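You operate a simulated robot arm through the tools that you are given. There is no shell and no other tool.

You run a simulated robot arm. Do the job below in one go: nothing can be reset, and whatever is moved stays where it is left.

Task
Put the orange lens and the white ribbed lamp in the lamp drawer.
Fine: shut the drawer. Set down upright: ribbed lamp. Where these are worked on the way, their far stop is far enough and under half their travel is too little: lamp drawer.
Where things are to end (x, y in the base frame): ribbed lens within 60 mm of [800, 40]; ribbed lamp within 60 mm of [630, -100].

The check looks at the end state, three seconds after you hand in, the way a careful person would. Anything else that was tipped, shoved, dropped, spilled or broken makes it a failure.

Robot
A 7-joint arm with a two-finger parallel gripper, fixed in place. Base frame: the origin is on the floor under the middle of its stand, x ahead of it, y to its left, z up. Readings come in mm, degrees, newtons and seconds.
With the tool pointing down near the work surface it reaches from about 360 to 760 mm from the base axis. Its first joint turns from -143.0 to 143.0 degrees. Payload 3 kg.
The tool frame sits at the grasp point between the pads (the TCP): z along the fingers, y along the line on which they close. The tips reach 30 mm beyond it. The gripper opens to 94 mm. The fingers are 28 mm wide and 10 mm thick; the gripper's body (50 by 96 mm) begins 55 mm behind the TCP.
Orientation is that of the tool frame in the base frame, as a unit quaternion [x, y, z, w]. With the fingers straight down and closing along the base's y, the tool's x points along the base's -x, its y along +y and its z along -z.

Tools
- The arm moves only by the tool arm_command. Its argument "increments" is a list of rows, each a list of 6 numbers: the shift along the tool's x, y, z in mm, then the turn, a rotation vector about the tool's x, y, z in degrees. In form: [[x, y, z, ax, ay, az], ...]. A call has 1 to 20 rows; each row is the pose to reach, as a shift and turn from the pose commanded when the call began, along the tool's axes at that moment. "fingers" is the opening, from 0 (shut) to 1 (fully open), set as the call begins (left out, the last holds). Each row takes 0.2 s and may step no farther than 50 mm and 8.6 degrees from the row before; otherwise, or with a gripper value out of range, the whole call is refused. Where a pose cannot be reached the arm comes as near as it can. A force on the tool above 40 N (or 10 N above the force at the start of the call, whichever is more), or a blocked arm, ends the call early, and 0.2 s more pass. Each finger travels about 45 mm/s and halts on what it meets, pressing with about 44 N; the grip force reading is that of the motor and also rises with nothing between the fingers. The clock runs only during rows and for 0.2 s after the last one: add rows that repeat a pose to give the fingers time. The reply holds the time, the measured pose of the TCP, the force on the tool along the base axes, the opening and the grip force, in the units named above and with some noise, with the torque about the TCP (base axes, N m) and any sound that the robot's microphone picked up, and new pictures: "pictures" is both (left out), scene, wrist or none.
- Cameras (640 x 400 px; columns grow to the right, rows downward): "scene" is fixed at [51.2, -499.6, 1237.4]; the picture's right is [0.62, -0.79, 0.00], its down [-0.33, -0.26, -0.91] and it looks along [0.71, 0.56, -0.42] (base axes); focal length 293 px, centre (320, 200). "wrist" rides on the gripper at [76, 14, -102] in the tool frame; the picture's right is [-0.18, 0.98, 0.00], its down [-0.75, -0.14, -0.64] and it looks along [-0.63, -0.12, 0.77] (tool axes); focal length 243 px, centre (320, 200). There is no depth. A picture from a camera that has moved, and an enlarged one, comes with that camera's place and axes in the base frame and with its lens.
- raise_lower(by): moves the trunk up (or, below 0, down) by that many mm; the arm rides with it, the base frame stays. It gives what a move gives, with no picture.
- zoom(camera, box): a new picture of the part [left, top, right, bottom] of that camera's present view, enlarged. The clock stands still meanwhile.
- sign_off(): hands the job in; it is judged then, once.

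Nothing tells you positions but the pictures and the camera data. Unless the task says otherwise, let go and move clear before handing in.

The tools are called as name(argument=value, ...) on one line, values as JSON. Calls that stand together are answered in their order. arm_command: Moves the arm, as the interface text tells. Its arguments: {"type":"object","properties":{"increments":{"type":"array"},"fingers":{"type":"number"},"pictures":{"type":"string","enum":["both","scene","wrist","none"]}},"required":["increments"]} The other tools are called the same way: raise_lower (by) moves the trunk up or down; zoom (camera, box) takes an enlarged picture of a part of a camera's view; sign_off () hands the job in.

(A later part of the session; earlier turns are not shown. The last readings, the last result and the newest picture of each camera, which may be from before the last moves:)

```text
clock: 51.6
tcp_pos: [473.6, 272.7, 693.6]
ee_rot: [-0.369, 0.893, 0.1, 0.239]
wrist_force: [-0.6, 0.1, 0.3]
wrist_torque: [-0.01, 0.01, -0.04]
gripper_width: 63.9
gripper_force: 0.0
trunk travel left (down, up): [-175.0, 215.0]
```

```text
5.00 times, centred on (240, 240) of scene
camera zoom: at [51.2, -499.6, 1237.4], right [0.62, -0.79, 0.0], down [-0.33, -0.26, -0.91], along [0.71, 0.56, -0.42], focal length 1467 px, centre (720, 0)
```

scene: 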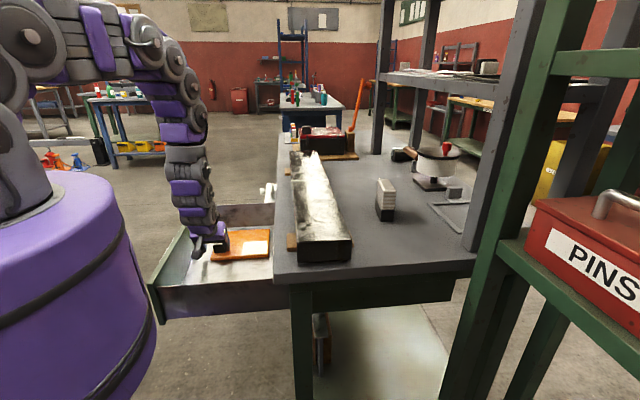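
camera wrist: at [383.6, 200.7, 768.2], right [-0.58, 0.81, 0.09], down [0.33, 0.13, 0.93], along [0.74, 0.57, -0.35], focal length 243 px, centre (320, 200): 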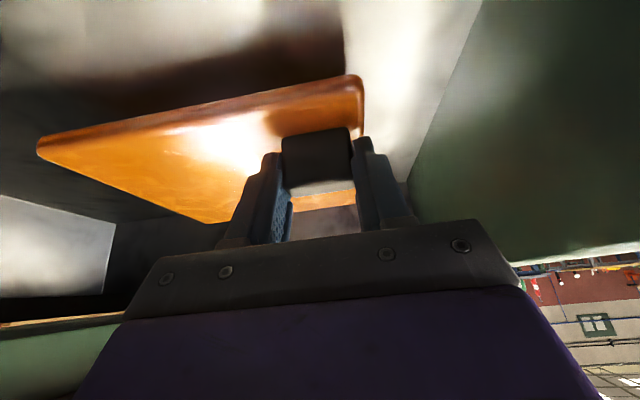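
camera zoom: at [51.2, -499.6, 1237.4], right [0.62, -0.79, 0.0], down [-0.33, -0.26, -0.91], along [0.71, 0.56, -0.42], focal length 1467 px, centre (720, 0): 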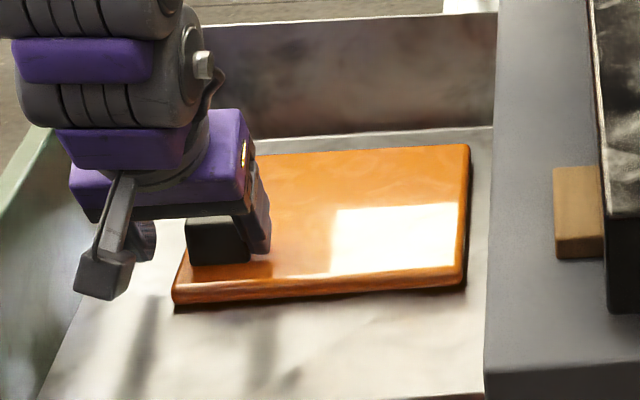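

zoom(camera="scene", box=[120, 160, 340, 330])

zoom(camera="wrist", box=[220, 40, 420, 240])

```text
2.35 times, centred on (230, 245) of scene
camera zoom: at [51.2, -499.6, 1237.4], right [0.62, -0.79, 0.0], down [-0.33, -0.26, -0.91], along [0.71, 0.56, -0.42], focal length 690 px, centre (532, 94)
```

zoom: 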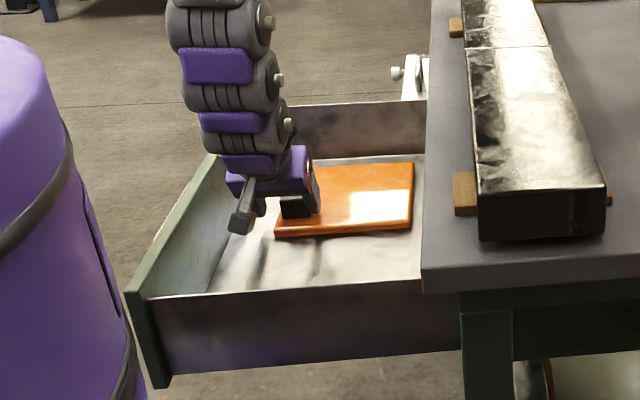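

```text
2.00 times, centred on (320, 140) of wrist
camera zoom: at [382.2, 200.3, 743.8], right [-0.58, 0.81, 0.09], down [0.34, 0.13, 0.93], along [0.74, 0.57, -0.35], focal length 485 px, centre (320, 320)
```

zoom: 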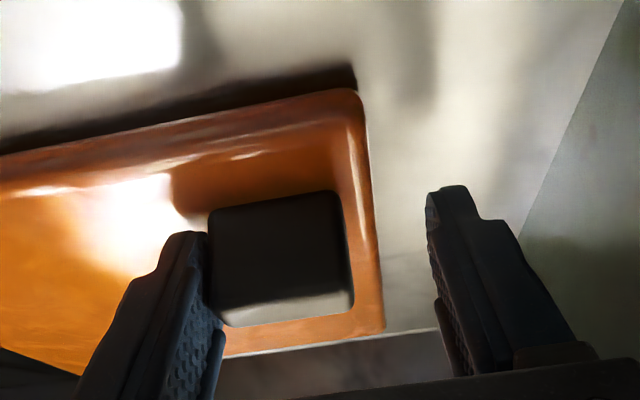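

The drawer and lens slid in together by about 12 mm on release, so the lens is still where I want it relative to the drawer. I'll step off the knob and rise straight up.

arm_command(increments=[[0, -7, 0, 0, 0, 0], [-10, -10, -17, 0, 0, 0], [-25, -12, -43, 0, 0, 0], [-45, -12, -78, 0, 0, 0], [-65, -12, -112, 0, 0, 0], [-85, -12, -147, 0, 0, 0], [-105, -12, -182, 0, 0, 0], [-125, -12, -216, 0, 0, 0], [-125, -12, -216, 0, 0, 0]], pictures="both")

zoom(camera="scene", box=[120, 160, 340, 330])

```text
clock: 53.6
tcp_pos: [484.1, 264.8, 945.2]
ee_rot: [-0.369, 0.893, 0.099, 0.238]
wrist_force: [0.6, -0.4, -0.8]
wrist_torque: [0.01, 0.0, -0.01]
gripper_width: 64.0
gripper_force: 0.1
trunk travel left (down, up): [-175.0, 215.0]
camera wrist: at [392.5, 190.8, 996.1], right [-0.58, 0.81, 0.09], down [0.33, 0.13, 0.93], along [0.74, 0.57, -0.35], focal length 243 px, centre (320, 200)
```

scene: 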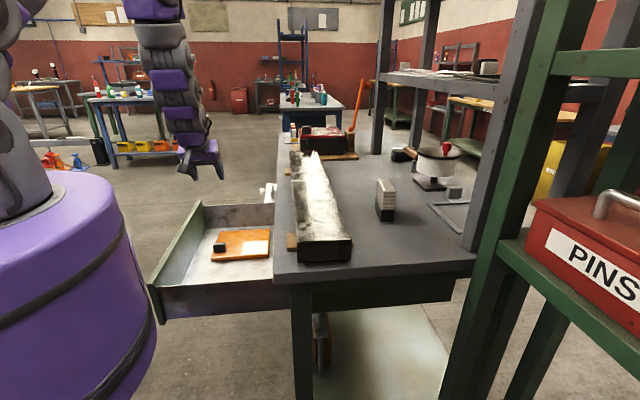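
wrist: 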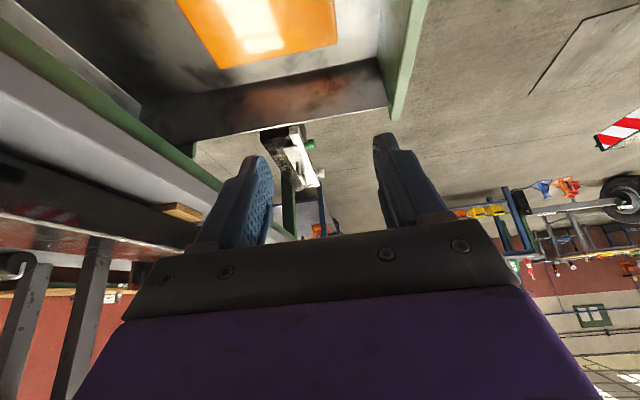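

```text
2.35 times, centred on (230, 245) of scene
camera zoom: at [51.2, -499.6, 1237.4], right [0.62, -0.79, 0.0], down [-0.33, -0.26, -0.91], along [0.71, 0.56, -0.42], focal length 690 px, centre (532, 94)
```

zoom: 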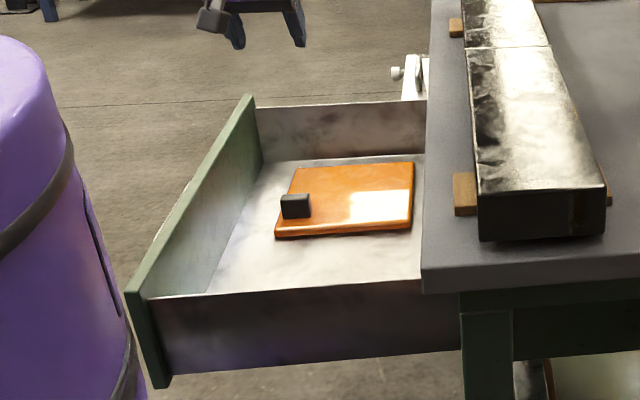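

The lens rests in the drawer and should end near (804, 42) once the drawer is shut. Next is the lamp: I'll rise, cross the bench and untilt to look at it from above.

arm_command(increments=[[-16, 0, -27, 0, 0, 0], [-32, 0, -55, 0, 0, 0], [-48, 0, -82, 0, 0, 0], [-36, -41, -89, 0, 2.5, 0], [-25, -82, -95, 0, 5, 0], [-13, -123, -102, 0, 7.5, 0], [-2, -164, -109, 0, 10, 0], [10, -205, -115, 0, 12.5, 0], [21, -246, -122, 0, 15, 0], [33, -287, -129, 0, 17.5, 0], [44, -328, -136, 0, 20, 0], [56, -369, -142, 0, 22.5, 0], [67, -410, -149, 0, 25, 0], [79, -451, -156, 0, 27.5, 0], [91, -493, -162, 0, 30, 0], [91, -493, -162, 0, 30, 0]], fingers=0.75, pictures="both")

zoom(camera="wrist", box=[200, 40, 440, 240])

zoom(camera="scene", box=[300, 60, 480, 240])

```text
clock: 57.0
tcp_pos: [715.9, -196.5, 1038.1]
ee_rot: [-0.383, 0.924, 0.002, 0.001]
wrist_force: [-0.7, 1.3, 1.1]
wrist_torque: [0.03, 0.01, -0.01]
gripper_width: 70.7
gripper_force: 0.0
trunk travel left (down, up): [-175.0, 215.0]
camera wrist: at [653.9, -241.3, 1140.2], right [-0.57, 0.82, 0.0], down [0.63, 0.43, 0.64], along [0.53, 0.37, -0.77], focal length 243 px, centre (320, 200)
```

scene: 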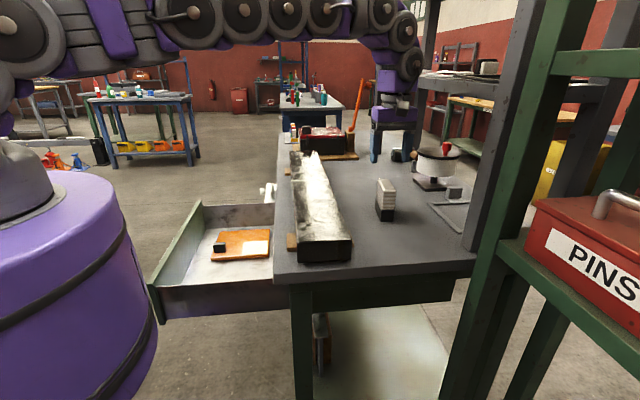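
wrist: 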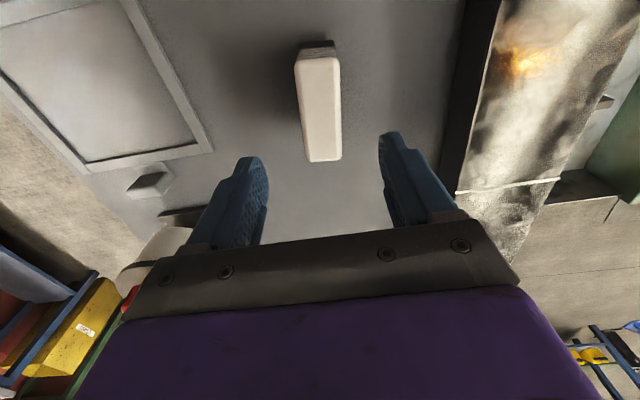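

```text
2.00 times, centred on (320, 140) of wrist
camera zoom: at [653.9, -241.3, 1140.2], right [-0.57, 0.82, 0.0], down [0.63, 0.43, 0.64], along [0.53, 0.37, -0.77], focal length 485 px, centre (320, 320)
```

zoom: 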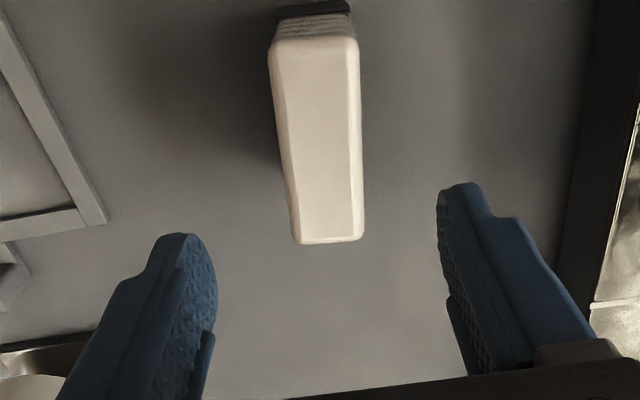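

```text
2.22 times, centred on (390, 150) of scene
camera zoom: at [51.2, -499.6, 1237.4], right [0.62, -0.79, 0.0], down [-0.33, -0.26, -0.91], along [0.71, 0.56, -0.42], focal length 652 px, centre (164, 311)
```

zoom: 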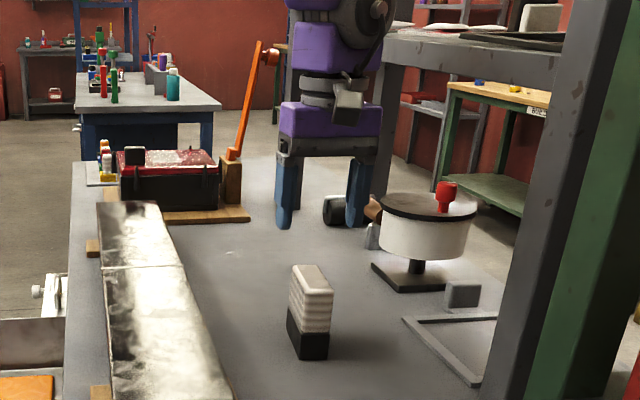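

The lamp's top is centred at about (714, -197) with its long axis at about 39°. I'll align the gripper to it and descend partway.

arm_command(increments=[[1.5, 2, 20, 0, 0, 3], [1.5, 2, 45, 0, 0, 6], [1.5, 2, 70, 0, 0, 6], [1.5, 2, 70, 0, 0, 6]], pictures="both")

zoom(camera="wrist", box=[200, 0, 440, 240])

zoom(camera="scene", box=[330, 100, 450, 240])

```text
clock: 58.0
tcp_pos: [716.0, -196.9, 964.8]
ee_rot: [-0.334, 0.943, 0.003, 0.0]
wrist_force: [1.0, -0.2, 0.4]
wrist_torque: [-0.01, -0.01, -0.03]
gripper_width: 70.3
gripper_force: 0.1
trunk travel left (down, up): [-175.0, 215.0]
camera wrist: at [648.7, -234.6, 1067.9], right [-0.48, 0.88, 0.0], down [0.67, 0.36, 0.64], along [0.56, 0.31, -0.77], focal length 243 px, centre (320, 200)
```

scene: 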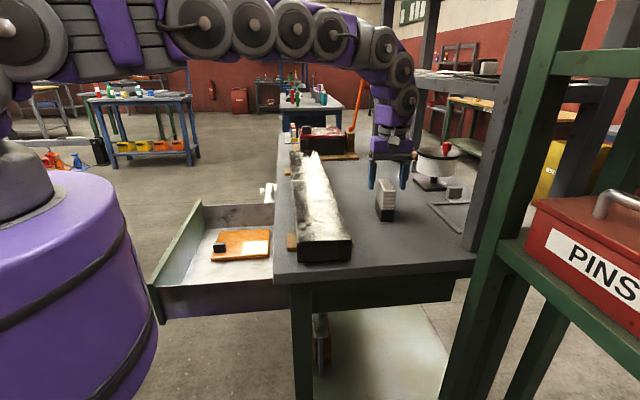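
wrist: 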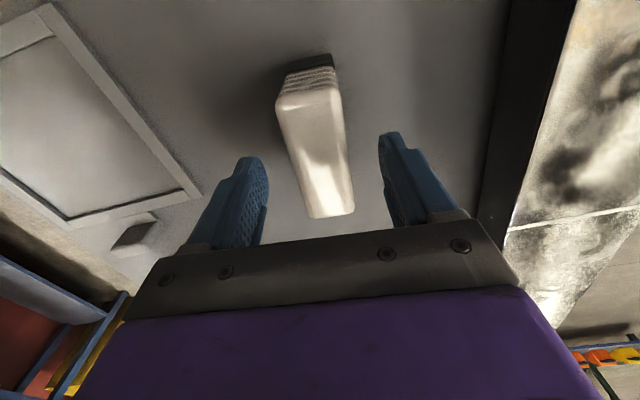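

```text
1.67 times, centred on (320, 120) of wrist
camera zoom: at [648.7, -234.6, 1067.9], right [-0.48, 0.88, 0.0], down [0.67, 0.36, 0.64], along [0.56, 0.31, -0.77], focal length 404 px, centre (320, 333)
```

zoom: 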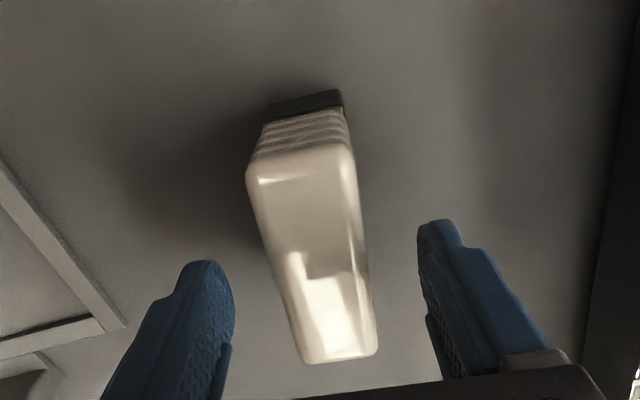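

```text
2.86 times, centred on (390, 170) of scene
camera zoom: at [51.2, -499.6, 1237.4], right [0.62, -0.79, 0.0], down [-0.33, -0.26, -0.91], along [0.71, 0.56, -0.42], focal length 838 px, centre (120, 286)
```

zoom: 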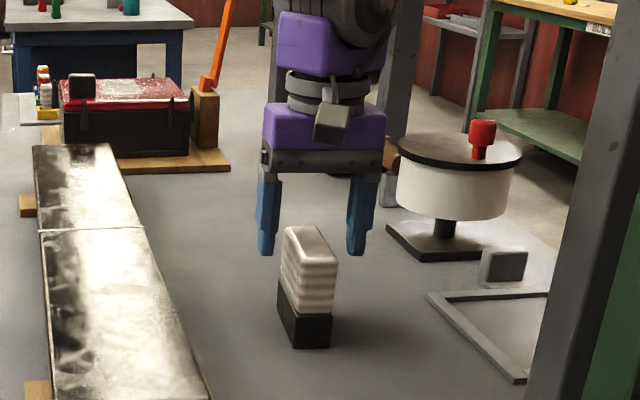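

arm_command(increments=[[2, 1, 17, 0, 0, 0], [4, 2, 34, 0, 0, 0], [4, 2, 52, 0, 0, 0], [4, 2, 52, 0, 0, 0]], pictures="both")

zoom(camera="wrist", box=[200, 0, 440, 240])

zoom(camera="scene", box=[330, 100, 450, 240])

```text
clock: 59.0
tcp_pos: [714.0, -196.7, 916.6]
ee_rot: [-0.334, 0.943, 0.002, 0.0]
wrist_force: [-0.6, 0.7, 0.3]
wrist_torque: [-0.05, 0.01, 0.0]
gripper_width: 70.5
gripper_force: 0.0
trunk travel left (down, up): [-175.0, 215.0]
camera wrist: at [646.6, -234.8, 1018.4], right [-0.48, 0.88, 0.0], down [0.67, 0.36, 0.64], along [0.56, 0.31, -0.77], focal length 243 px, centre (320, 200)
```

scene: 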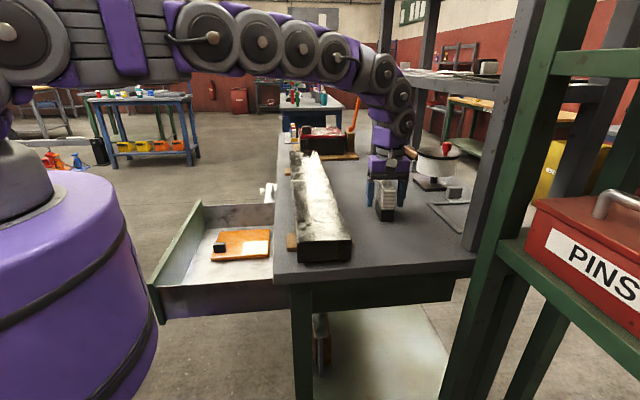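
wrist: 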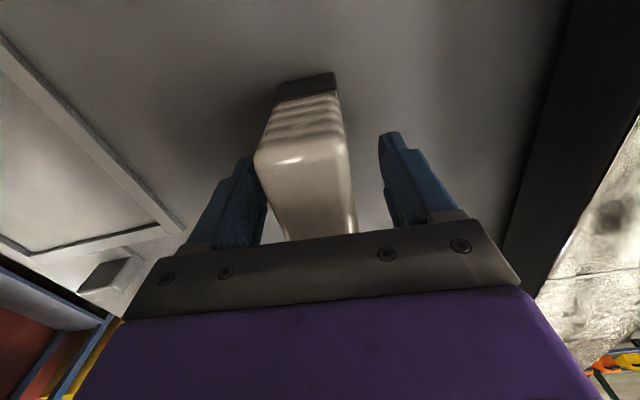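

```text
1.67 times, centred on (320, 120) of wrist
camera zoom: at [646.6, -234.8, 1018.4], right [-0.48, 0.88, 0.0], down [0.67, 0.36, 0.64], along [0.56, 0.31, -0.77], focal length 404 px, centre (320, 333)
```

zoom: 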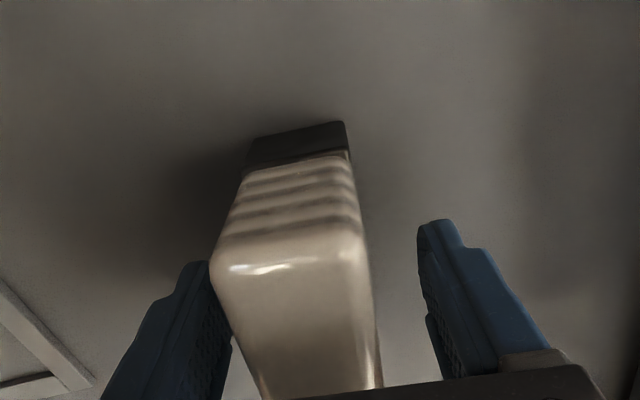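

```text
2.86 times, centred on (390, 170) of scene
camera zoom: at [51.2, -499.6, 1237.4], right [0.62, -0.79, 0.0], down [-0.33, -0.26, -0.91], along [0.71, 0.56, -0.42], focal length 838 px, centre (120, 286)
```

zoom: 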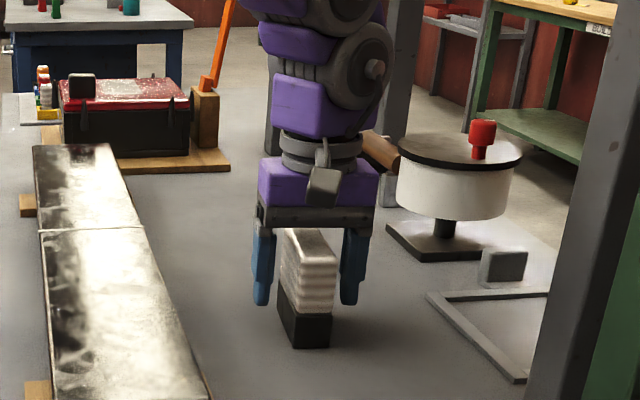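

arm_command(increments=[[0, 1.5, 0, 0, 0, 0], [0, 1.5, 0, 0, 0, 0], [0, 1.5, 0, 0, 0, 0], [0, 1.5, 0, 0, 0, 0], [0, 1.5, 0, 0, 0, 0]], fingers=0, pictures="both")

zoom(camera="scene", box=[330, 100, 450, 240])

```text
clock: 60.2
tcp_pos: [712.1, -196.6, 916.4]
ee_rot: [-0.334, 0.943, 0.001, 0.001]
wrist_force: [0.7, -0.5, 4.4]
wrist_torque: [0.0, -0.09, -0.04]
gripper_width: 37.9
gripper_force: 43.7
trunk travel left (down, up): [-175.0, 215.0]
camera wrist: at [645.3, -234.2, 1018.5], right [-0.48, 0.88, 0.0], down [0.67, 0.36, 0.64], along [0.57, 0.31, -0.77], focal length 243 px, centre (320, 200)
```

scene: 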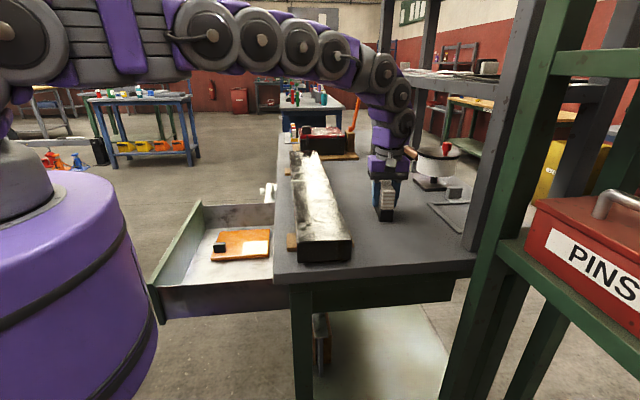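
wrist: 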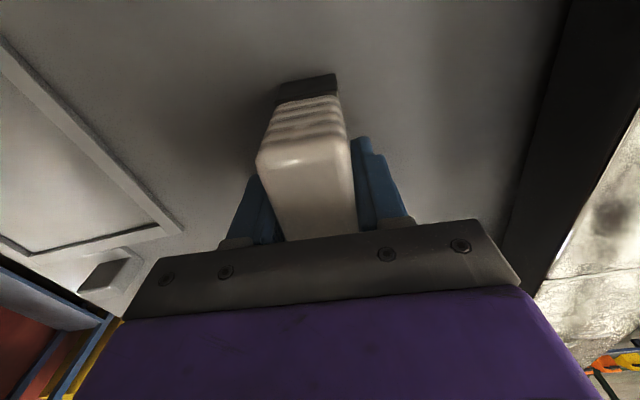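

```text
2.86 times, centred on (390, 170) of scene
camera zoom: at [51.2, -499.6, 1237.4], right [0.62, -0.79, 0.0], down [-0.33, -0.26, -0.91], along [0.71, 0.56, -0.42], focal length 838 px, centre (120, 286)
```

zoom: 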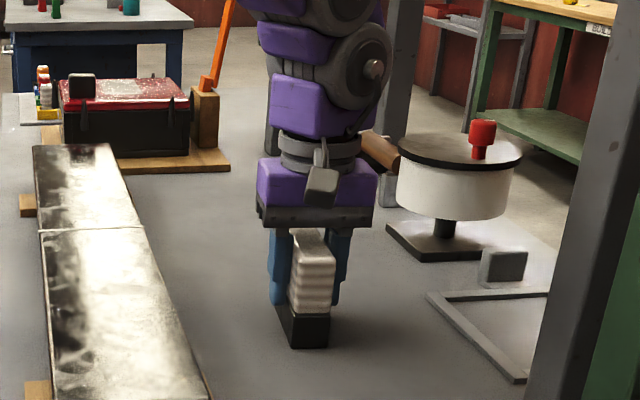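

Gripped at 37.9 mm. I'll lift the lamp, square it to the drawer and carry it over.

arm_command(increments=[[0, 0, -15, 0, 0, 0], [0, 0, -40, 0, 0, 0], [0, 0, -70, 0, 0, 0], [0, 0, -100, 0, 0, 0], [0, 0, -120, 0, 0, 0], [0, 0, -120, 0, 0, 0]], pictures="both")

arm_command(increments=[[3, 37, 0, 0, 0, -0.5], [6, 75, 0, 0, 0, -1], [9, 112, 0, 0, 0, -1.5], [12, 149, 0, 0, 0, -2], [15, 187, 0, 0, 0, -2.5], [18, 224, 0, 0, 0, -3], [21, 261, 0, 0, 0, -3.5], [24, 299, 0, 0, 0, -4], [27, 336, 0, 0, 0, -4.5], [30, 373, 0, 0, 0, -5], [33, 411, 0, 0, 0, -5.5], [36.4, 448, 0, 0, 0, -6], [36.4, 448, 0, 0, 0, -6]], pictures="both")

zoom(camera="scene", box=[120, 100, 340, 330])

```text
clock: 61.6
tcp_pos: [712.9, -195.2, 1035.9]
ee_rot: [-0.334, 0.943, 0.002, 0.0]
wrist_force: [-0.2, -0.4, -1.0]
wrist_torque: [0.0, 0.01, -0.02]
gripper_width: 37.9
gripper_force: 43.9
trunk travel left (down, up): [-175.0, 215.0]
camera wrist: at [645.3, -234.1, 1138.1], right [-0.47, 0.88, 0.0], down [0.67, 0.36, 0.64], along [0.56, 0.31, -0.77], focal length 243 px, centre (320, 200)
```

scene: 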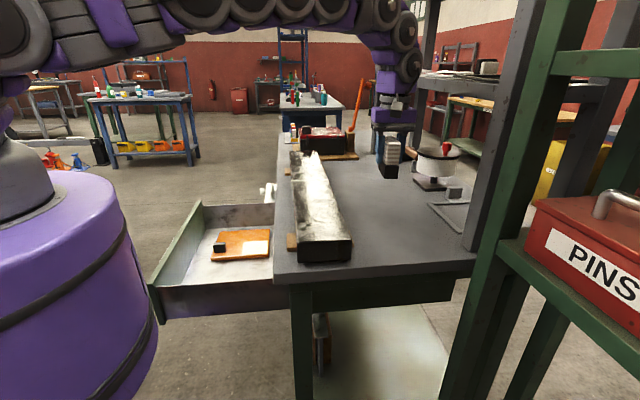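
wrist: 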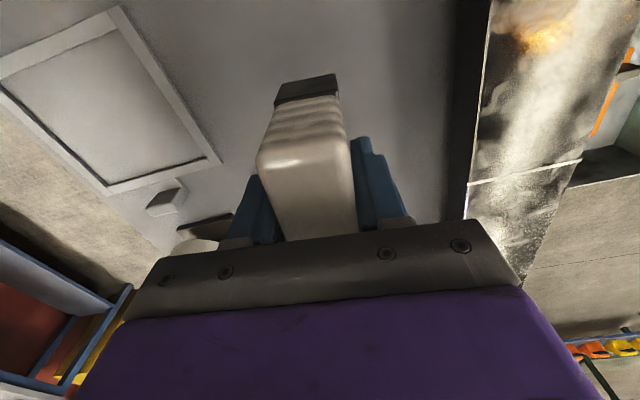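

```text
clock: 64.4
tcp_pos: [401.2, 130.2, 1037.2]
ee_rot: [-0.383, 0.924, 0.001, 0.0]
wrist_force: [0.8, 1.2, -0.6]
wrist_torque: [0.0, -0.01, -0.03]
gripper_width: 37.7
gripper_force: 43.7
trunk travel left (down, up): [-175.0, 215.0]
camera wrist: at [339.0, 85.8, 1138.8], right [-0.56, 0.83, 0.0], down [0.63, 0.43, 0.64], along [0.53, 0.36, -0.77], focal length 243 px, centre (320, 200)
```

scene: 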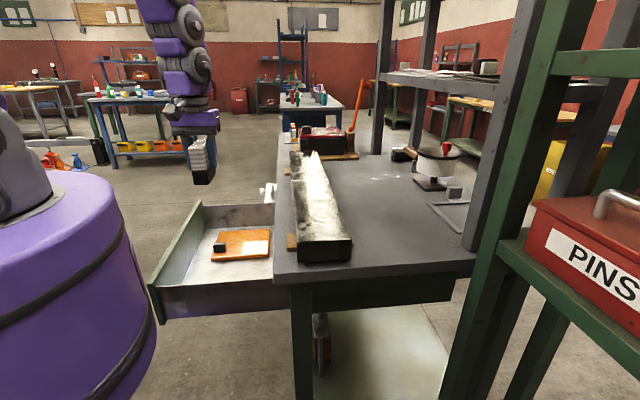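
wrist: 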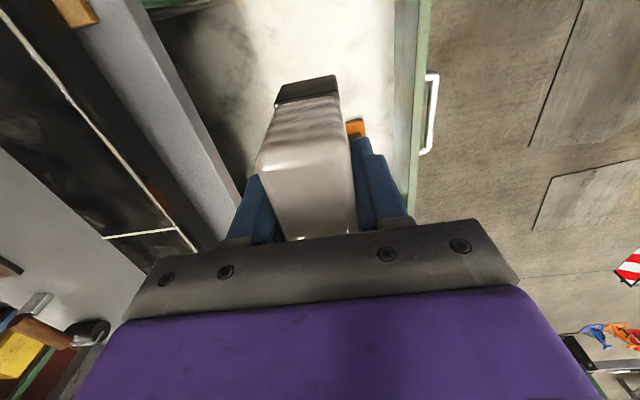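

```text
1.74 times, centred on (230, 215) of scene
camera zoom: at [51.2, -499.6, 1237.4], right [0.62, -0.79, 0.0], down [-0.33, -0.26, -0.91], along [0.71, 0.56, -0.42], focal length 510 px, centre (476, 174)
```

zoom: 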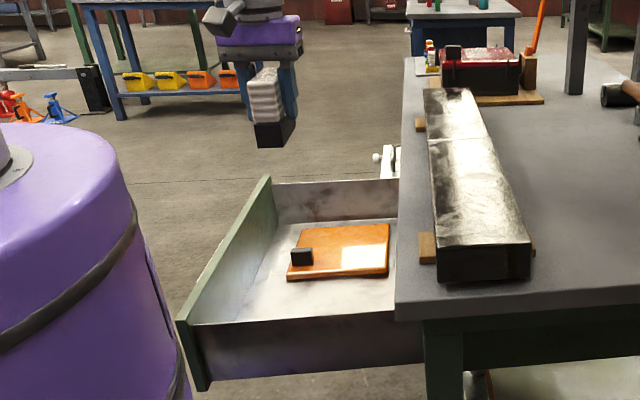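

arm_command(increments=[[0, 0, 40, 0, 0, 0], [0, 0, 80, 0, 0, 0], [0, 0, 120, 0, 0, 0], [0, 0, 160, 0, 0, 0], [0, 0, 200, 0, 0, 0], [0, 0, 240, 0, 0, 0], [0, 0, 270, 0, 0, 0], [0, 0, 270, 0, 0, 0]], pictures="both")

zoom(camera="scene", box=[120, 100, 340, 330])

```text
clock: 66.2
tcp_pos: [400.9, 131.4, 767.6]
ee_rot: [-0.382, 0.924, 0.0, 0.002]
wrist_force: [0.3, -0.3, -1.3]
wrist_torque: [0.0, -0.01, 0.0]
gripper_width: 37.7
gripper_force: 44.0
trunk travel left (down, up): [-175.0, 215.0]
camera wrist: at [339.0, 88.5, 869.8], right [-0.56, 0.83, 0.0], down [0.63, 0.43, 0.64], along [0.53, 0.36, -0.77], focal length 243 px, centre (320, 200)
```

scene: 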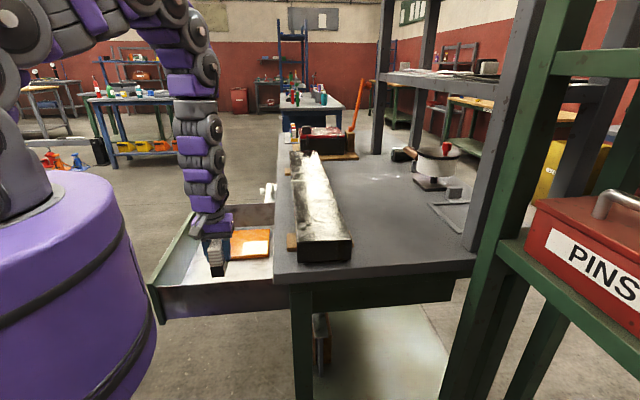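
wrist: 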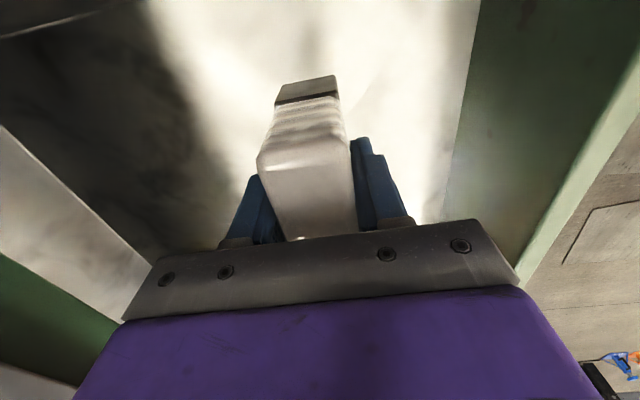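

```text
1.74 times, centred on (230, 215) of scene
camera zoom: at [51.2, -499.6, 1237.4], right [0.62, -0.79, 0.0], down [-0.33, -0.26, -0.91], along [0.71, 0.56, -0.42], focal length 510 px, centre (476, 174)
```

zoom: 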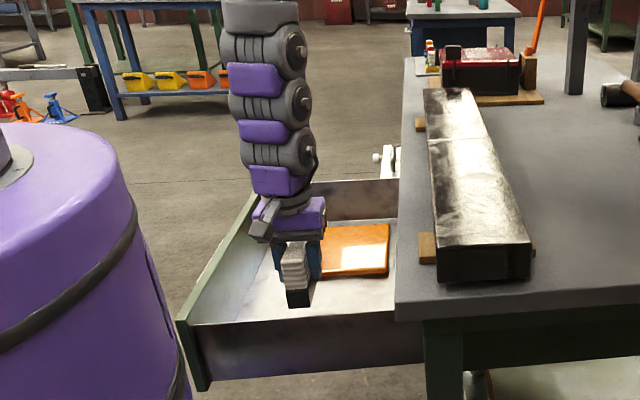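

arm_command(increments=[[0, 0, 25, 0, 0, 0], [0, 0, 45, 0, 0, 0], [0, 0, 58, 0, 0, 0], [0, 0, 61, 0, 0, 0], [0, 0, 61, 0, 0, 0]], pictures="both")

zoom(camera="scene", box=[170, 200, 290, 300])

```text
clock: 67.4
tcp_pos: [402.0, 131.2, 704.9]
ee_rot: [-0.382, 0.924, 0.0, 0.0]
wrist_force: [0.0, 0.0, -1.3]
wrist_torque: [0.01, 0.03, 0.0]
gripper_width: 37.6
gripper_force: 44.0
trunk travel left (down, up): [-175.0, 215.0]
camera wrist: at [338.6, 87.1, 808.1], right [-0.56, 0.83, 0.0], down [0.63, 0.43, 0.64], along [0.53, 0.36, -0.77], focal length 243 px, centre (320, 200)
```

scene: 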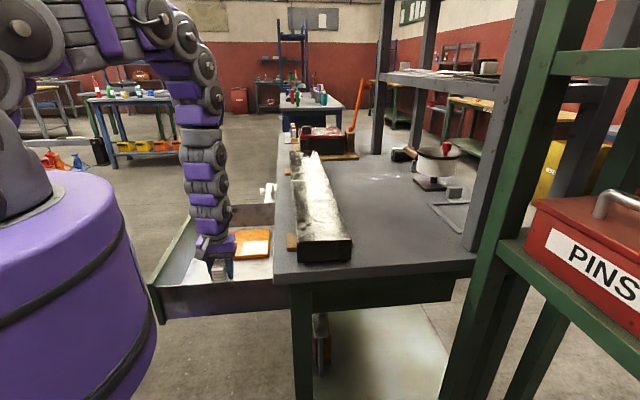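
wrist: 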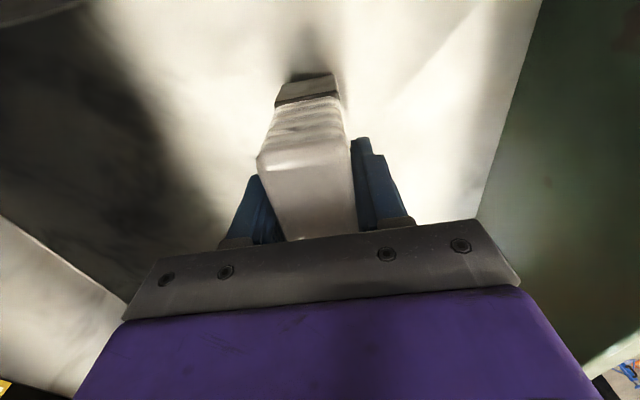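

```text
4.00 times, centred on (230, 250) of scene
camera zoom: at [51.2, -499.6, 1237.4], right [0.62, -0.79, 0.0], down [-0.33, -0.26, -0.91], along [0.71, 0.56, -0.42], focal length 1173 px, centre (680, 0)
```

zoom: 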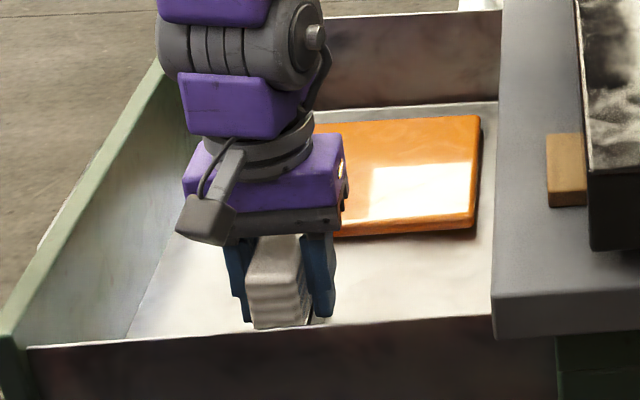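

arm_command(increments=[[0, 0, 1.5, 0, 0, 0], [0, 0, 3, 0, 0, 0], [0, 0, 4, 0, 0, 0], [0, 0, 4, 0, 0, 0]], pictures="none")

```text
clock: 68.4
tcp_pos: [400.9, 131.6, 701.4]
ee_rot: [-0.382, 0.924, 0.0, 0.0]
wrist_force: [0.1, 0.6, -1.4]
wrist_torque: [0.01, 0.0, -0.02]
gripper_width: 37.3
gripper_force: 44.2
trunk travel left (down, up): [-175.0, 215.0]
```

arm_command(increments=[[0, 0, 1, 0, 0, 0], [0, 0, 2, 0, 0, 0], [0, 0, 2, 0, 0, 0]], pictures="none")

```text
clock: 69.2
tcp_pos: [401.1, 130.7, 698.9]
ee_rot: [-0.383, 0.924, 0.001, 0.001]
wrist_force: [0.3, -0.5, 29.5]
wrist_torque: [0.05, -0.04, 0.02]
gripper_width: 37.5
gripper_force: 44.5
trunk travel left (down, up): [-175.0, 215.0]
```

arm_command(increments=[[0, 0, -1, 0, 0, 0], [0, 0, -1.3, 0, 0, 0], [0, 0, -1.3, 0, 0, 0]], pictures="none")

```text
clock: 70.0
tcp_pos: [401.0, 130.3, 700.0]
ee_rot: [-0.383, 0.924, 0.001, -0.001]
wrist_force: [1.3, 0.1, 6.9]
wrist_torque: [0.24, -0.31, -0.02]
gripper_width: 37.7
gripper_force: 43.1
trunk travel left (down, up): [-175.0, 215.0]
```

arm_command(increments=[[0, 0, 0, 0, 0, 0], [0, 0, 0, 0, 0, 0]], fingers=0.47, pictures="both")

zoom(camera="scene", box=[120, 160, 340, 330])

```text
clock: 70.6
tcp_pos: [401.2, 131.6, 700.5]
ee_rot: [-0.382, 0.924, 0.0, 0.0]
wrist_force: [-0.2, -0.9, -0.3]
wrist_torque: [-0.01, 0.0, -0.01]
gripper_width: 44.3
gripper_force: 0.0
trunk travel left (down, up): [-175.0, 215.0]
camera wrist: at [338.5, 87.1, 802.8], right [-0.56, 0.83, 0.0], down [0.63, 0.43, 0.64], along [0.53, 0.36, -0.77], focal length 243 px, centre (320, 200)
```

scene: 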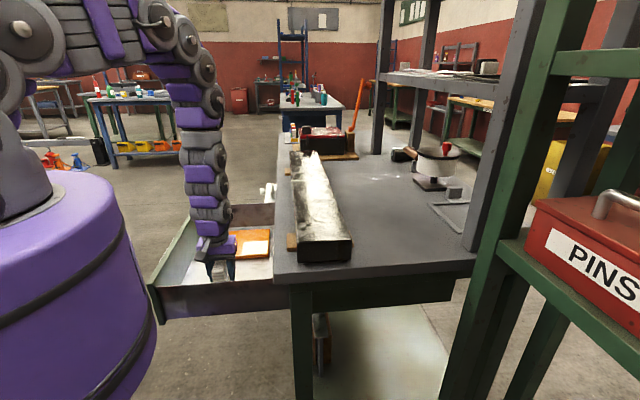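
wrist: 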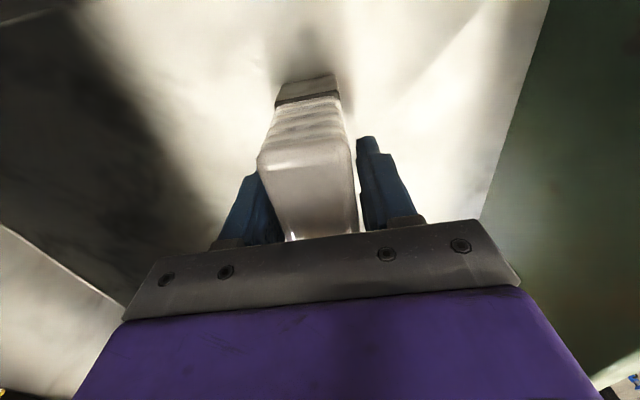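

```text
2.35 times, centred on (230, 245) of scene
camera zoom: at [51.2, -499.6, 1237.4], right [0.62, -0.79, 0.0], down [-0.33, -0.26, -0.91], along [0.71, 0.56, -0.42], focal length 690 px, centre (532, 94)
```

zoom: 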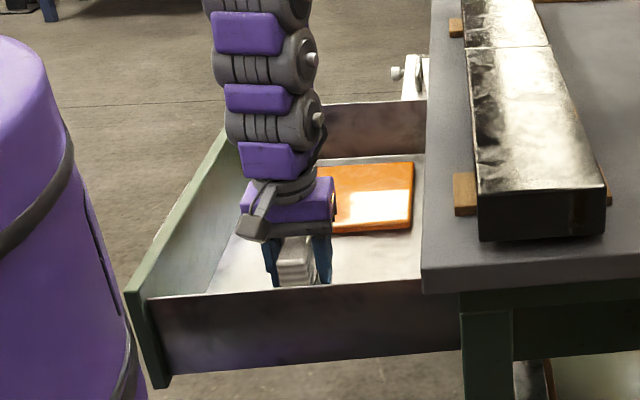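

arm_command(increments=[[0, 0, 0, 0, 0, 0], [0, 0, 0, 0, 0, 0]], fingers=0.62, pictures="none")

arm_command(increments=[[0, 0, -15, 0, 0, 0], [0, 0, -40, 0, 0, 0], [0, 0, -80, 0, 0, 0], [0, 0, -120, 0, 0, 0], [0, 0, -160, 0, 0, 0], [0, 0, -200, 0, 0, 0], [0, 0, -240, 0, 0, 0], [0, 0, -270, 0, 0, 0], [0, 0, -270, 0, 0, 0]], pictures="both")

zoom(camera="scene", box=[120, 160, 340, 330])

zoom(camera="wrist", box=[160, 0, 480, 240])

```text
clock: 71.2
tcp_pos: [402.3, 130.8, 701.1]
ee_rot: [-0.383, 0.924, 0.0, 0.0]
wrist_force: [0.8, 0.2, -0.6]
wrist_torque: [-0.01, 0.01, 0.02]
gripper_width: 58.2
gripper_force: 0.0
trunk travel left (down, up): [-175.0, 215.0]
```

```text
clock: 73.2
tcp_pos: [399.6, 129.4, 971.1]
ee_rot: [-0.383, 0.924, 0.001, 0.0]
wrist_force: [-0.2, 0.0, -0.1]
wrist_torque: [0.01, -0.01, 0.0]
gripper_width: 58.0
gripper_force: 0.2
trunk travel left (down, up): [-175.0, 215.0]
camera wrist: at [338.0, 86.3, 1073.0], right [-0.56, 0.83, 0.0], down [0.63, 0.43, 0.64], along [0.53, 0.36, -0.77], focal length 243 px, centre (320, 200)
```

scene: 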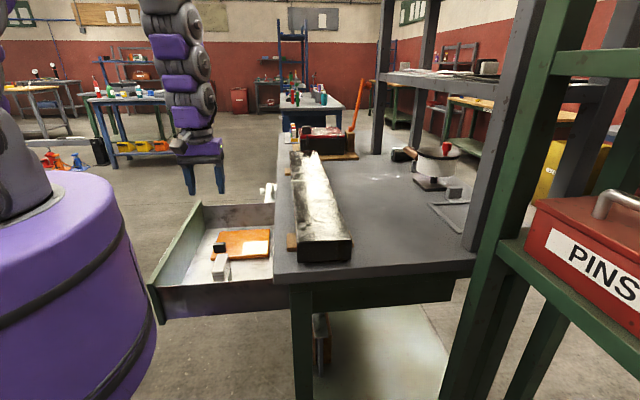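
wrist: 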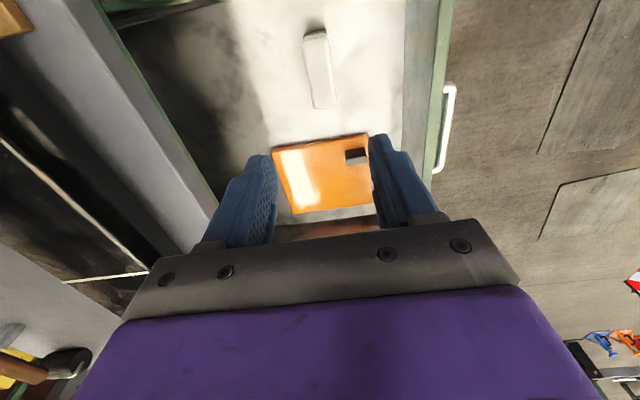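

```text
2.35 times, centred on (230, 245) of scene
camera zoom: at [51.2, -499.6, 1237.4], right [0.62, -0.79, 0.0], down [-0.33, -0.26, -0.91], along [0.71, 0.56, -0.42], focal length 690 px, centre (532, 94)
```

zoom: 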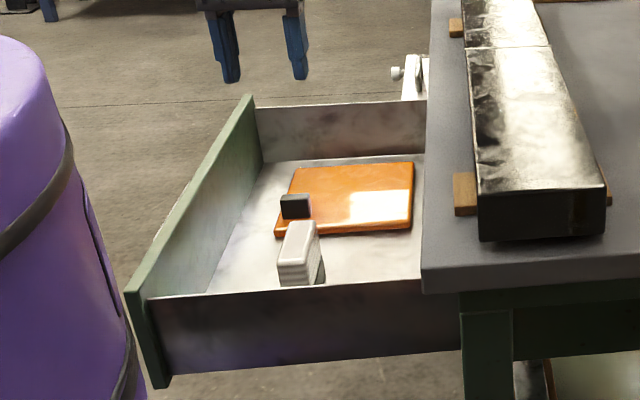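

```text
1.67 times, centred on (320, 120) of wrist
camera zoom: at [338.0, 86.3, 1073.0], right [-0.56, 0.83, 0.0], down [0.63, 0.43, 0.64], along [0.53, 0.36, -0.77], focal length 404 px, centre (320, 333)
```

zoom: 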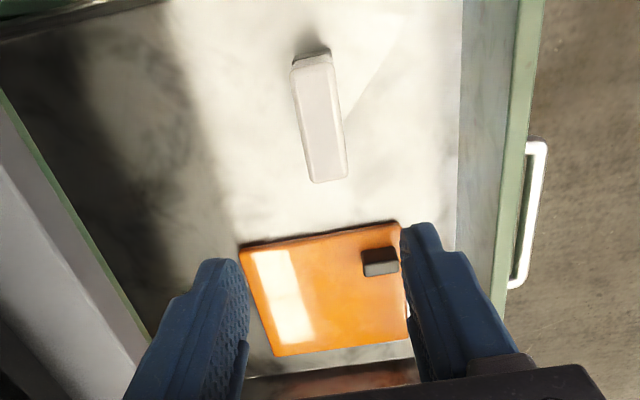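

The lens and the lamp (upright) are both in the drawer. Both should land close to their targets when it shuts. I'll grip the front panel from above again and push the drawer in gently.

arm_command(increments=[[-30, 34, 0, 0, 0, 0], [-60, 68, 0, 0, 0, 0], [-90, 102, 0, 0, 0, 0], [-122, 138, 0, 0, 0, 0], [-122, 138, 45, 0, 0, 0], [-122, 138, 90, 0, 0, 0], [-122, 138, 140, 0, 0, 0], [-122, 138, 140, 0, 0, 0]], fingers=0.53, pictures="both")

zoom(camera="wrist", box=[220, 60, 420, 240])

```text
clock: 75.0
tcp_pos: [387.6, 313.6, 824.8]
ee_rot: [-0.383, 0.924, -0.001, -0.001]
wrist_force: [0.2, 0.4, 0.8]
wrist_torque: [-0.01, -0.02, 0.0]
gripper_width: 49.7
gripper_force: 0.0
trunk travel left (down, up): [-175.0, 215.0]
camera wrist: at [325.2, 269.5, 927.8], right [-0.56, 0.83, 0.0], down [0.63, 0.43, 0.64], along [0.53, 0.36, -0.77], focal length 243 px, centre (320, 200)
```

scene: 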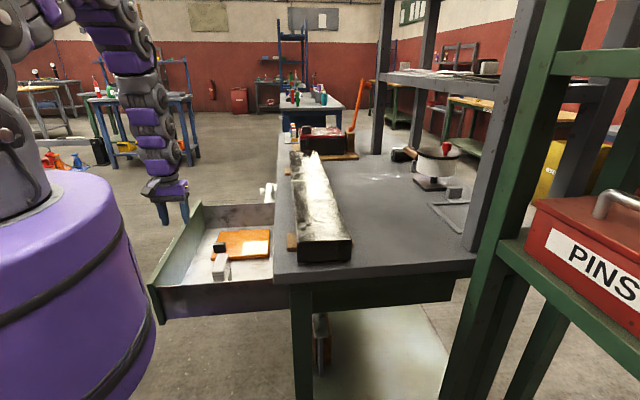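
wrist: 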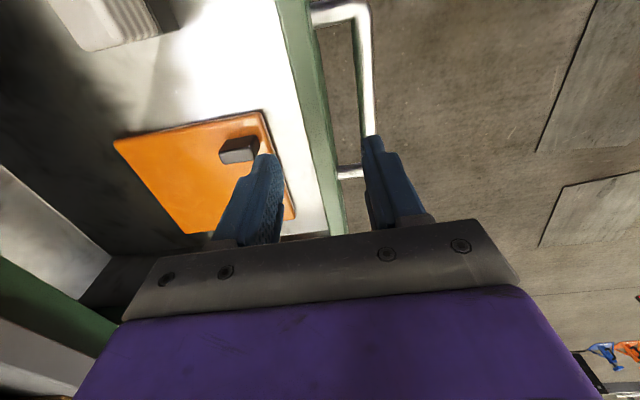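

```text
2.22 times, centred on (320, 150) of wrist
camera zoom: at [325.2, 269.5, 927.8], right [-0.56, 0.83, 0.0], down [0.63, 0.43, 0.64], along [0.53, 0.36, -0.77], focal length 539 px, centre (320, 311)
```

zoom: 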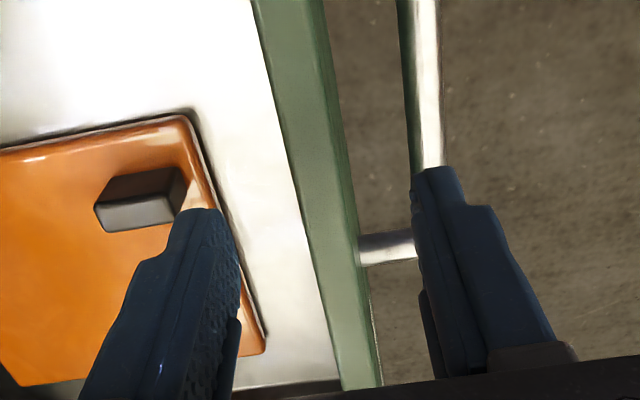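

arm_command(increments=[[0, 0, 20, 0, 0, 0], [0, 0, 40, 0, 0, 0], [0, 0, 59, 0, 0, 0], [0, 0, 59, 0, 0, 0]], pictures="none")

arm_command(increments=[[0, 0, 0, 0, 0, 0], [0, 0, 0, 0, 0, 0], [0, 0, 0, 0, 0, 0], [0, 0, 0, 0, 0, 0]], fingers=0, pictures="both")

```text
clock: 76.0
tcp_pos: [387.4, 312.6, 772.4]
ee_rot: [-0.383, 0.924, 0.0, 0.001]
wrist_force: [0.0, -0.8, -0.3]
wrist_torque: [0.0, 0.01, 0.01]
gripper_width: 49.8
gripper_force: 0.0
trunk travel left (down, up): [-175.0, 215.0]
```

```text
clock: 77.0
tcp_pos: [388.0, 314.1, 771.1]
ee_rot: [-0.382, 0.924, 0.0, 0.0]
wrist_force: [0.8, 0.6, 0.3]
wrist_torque: [-0.01, -0.08, -0.04]
gripper_width: 16.1
gripper_force: 44.7
trunk travel left (down, up): [-175.0, 215.0]
camera wrist: at [325.3, 270.2, 874.6], right [-0.56, 0.83, 0.0], down [0.63, 0.43, 0.64], along [0.53, 0.36, -0.77], focal length 243 px, centre (320, 200)
```

scene: 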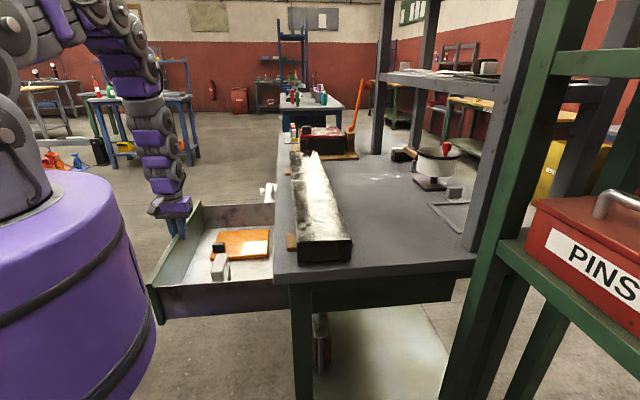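
wrist: 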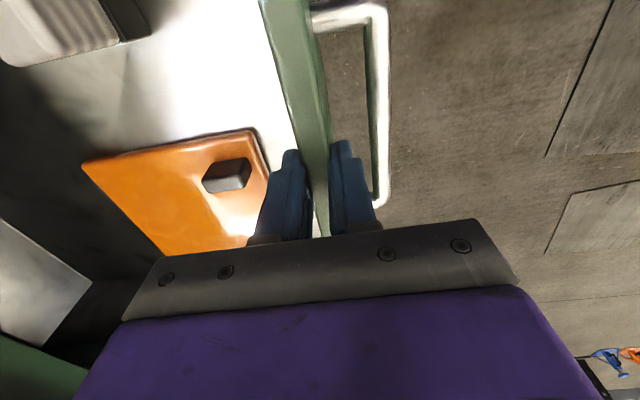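

arm_command(increments=[[0, -2, 0, 0, 0, 0], [0, -6, 0, 0, 0, 0], [-0.1, -12, 0, 0, 0, 0], [-0.2, -19, 0, 0, 0, 0], [-0.3, -27, 0, 0, 0, 0], [-0.4, -35, 0, 0, 0, 0], [-0.5, -43, 0, 0, 0, 0], [-0.6, -51, 0, 0, 0, 0], [-0.7, -59, 0, 0, 0, 0], [-0.8, -67, 0, 0, 0, 0], [-0.9, -75, 0, 0, 0, 0], [-1, -83, 0, 0, 0, 0], [-1.1, -91, 0, 0, 0, 0], [-1.2, -98, 0, 0, 0, 0], [-1.2, -103, 0, 0, 0, 0], [-1.2, -105, 0, 0, 0, 0]], pictures="scene")

zoom(camera="scene", box=[120, 160, 340, 330])

```text
clock: 80.4
tcp_pos: [463.6, 238.3, 772.1]
ee_rot: [-0.383, 0.924, 0.002, -0.001]
wrist_force: [-23.1, -20.7, -13.8]
wrist_torque: [-0.57, -0.04, -0.01]
gripper_width: 15.9
gripper_force: 45.2
trunk travel left (down, up): [-175.0, 215.0]
```

scene: 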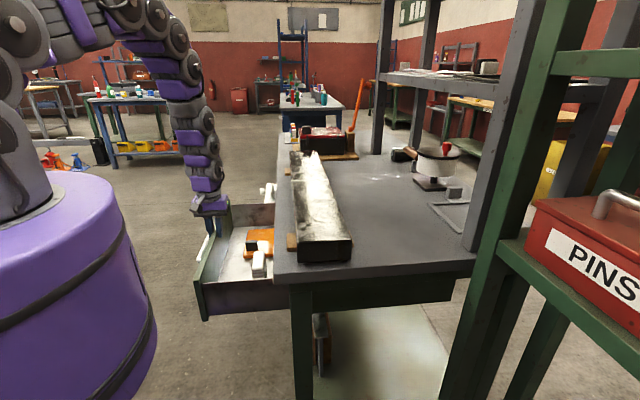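

```text
2.35 times, centred on (230, 245) of scene
camera zoom: at [51.2, -499.6, 1237.4], right [0.62, -0.79, 0.0], down [-0.33, -0.26, -0.91], along [0.71, 0.56, -0.42], focal length 690 px, centre (532, 94)
```

zoom: 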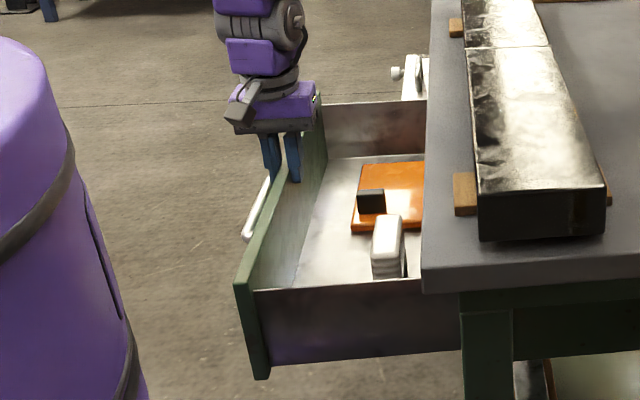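

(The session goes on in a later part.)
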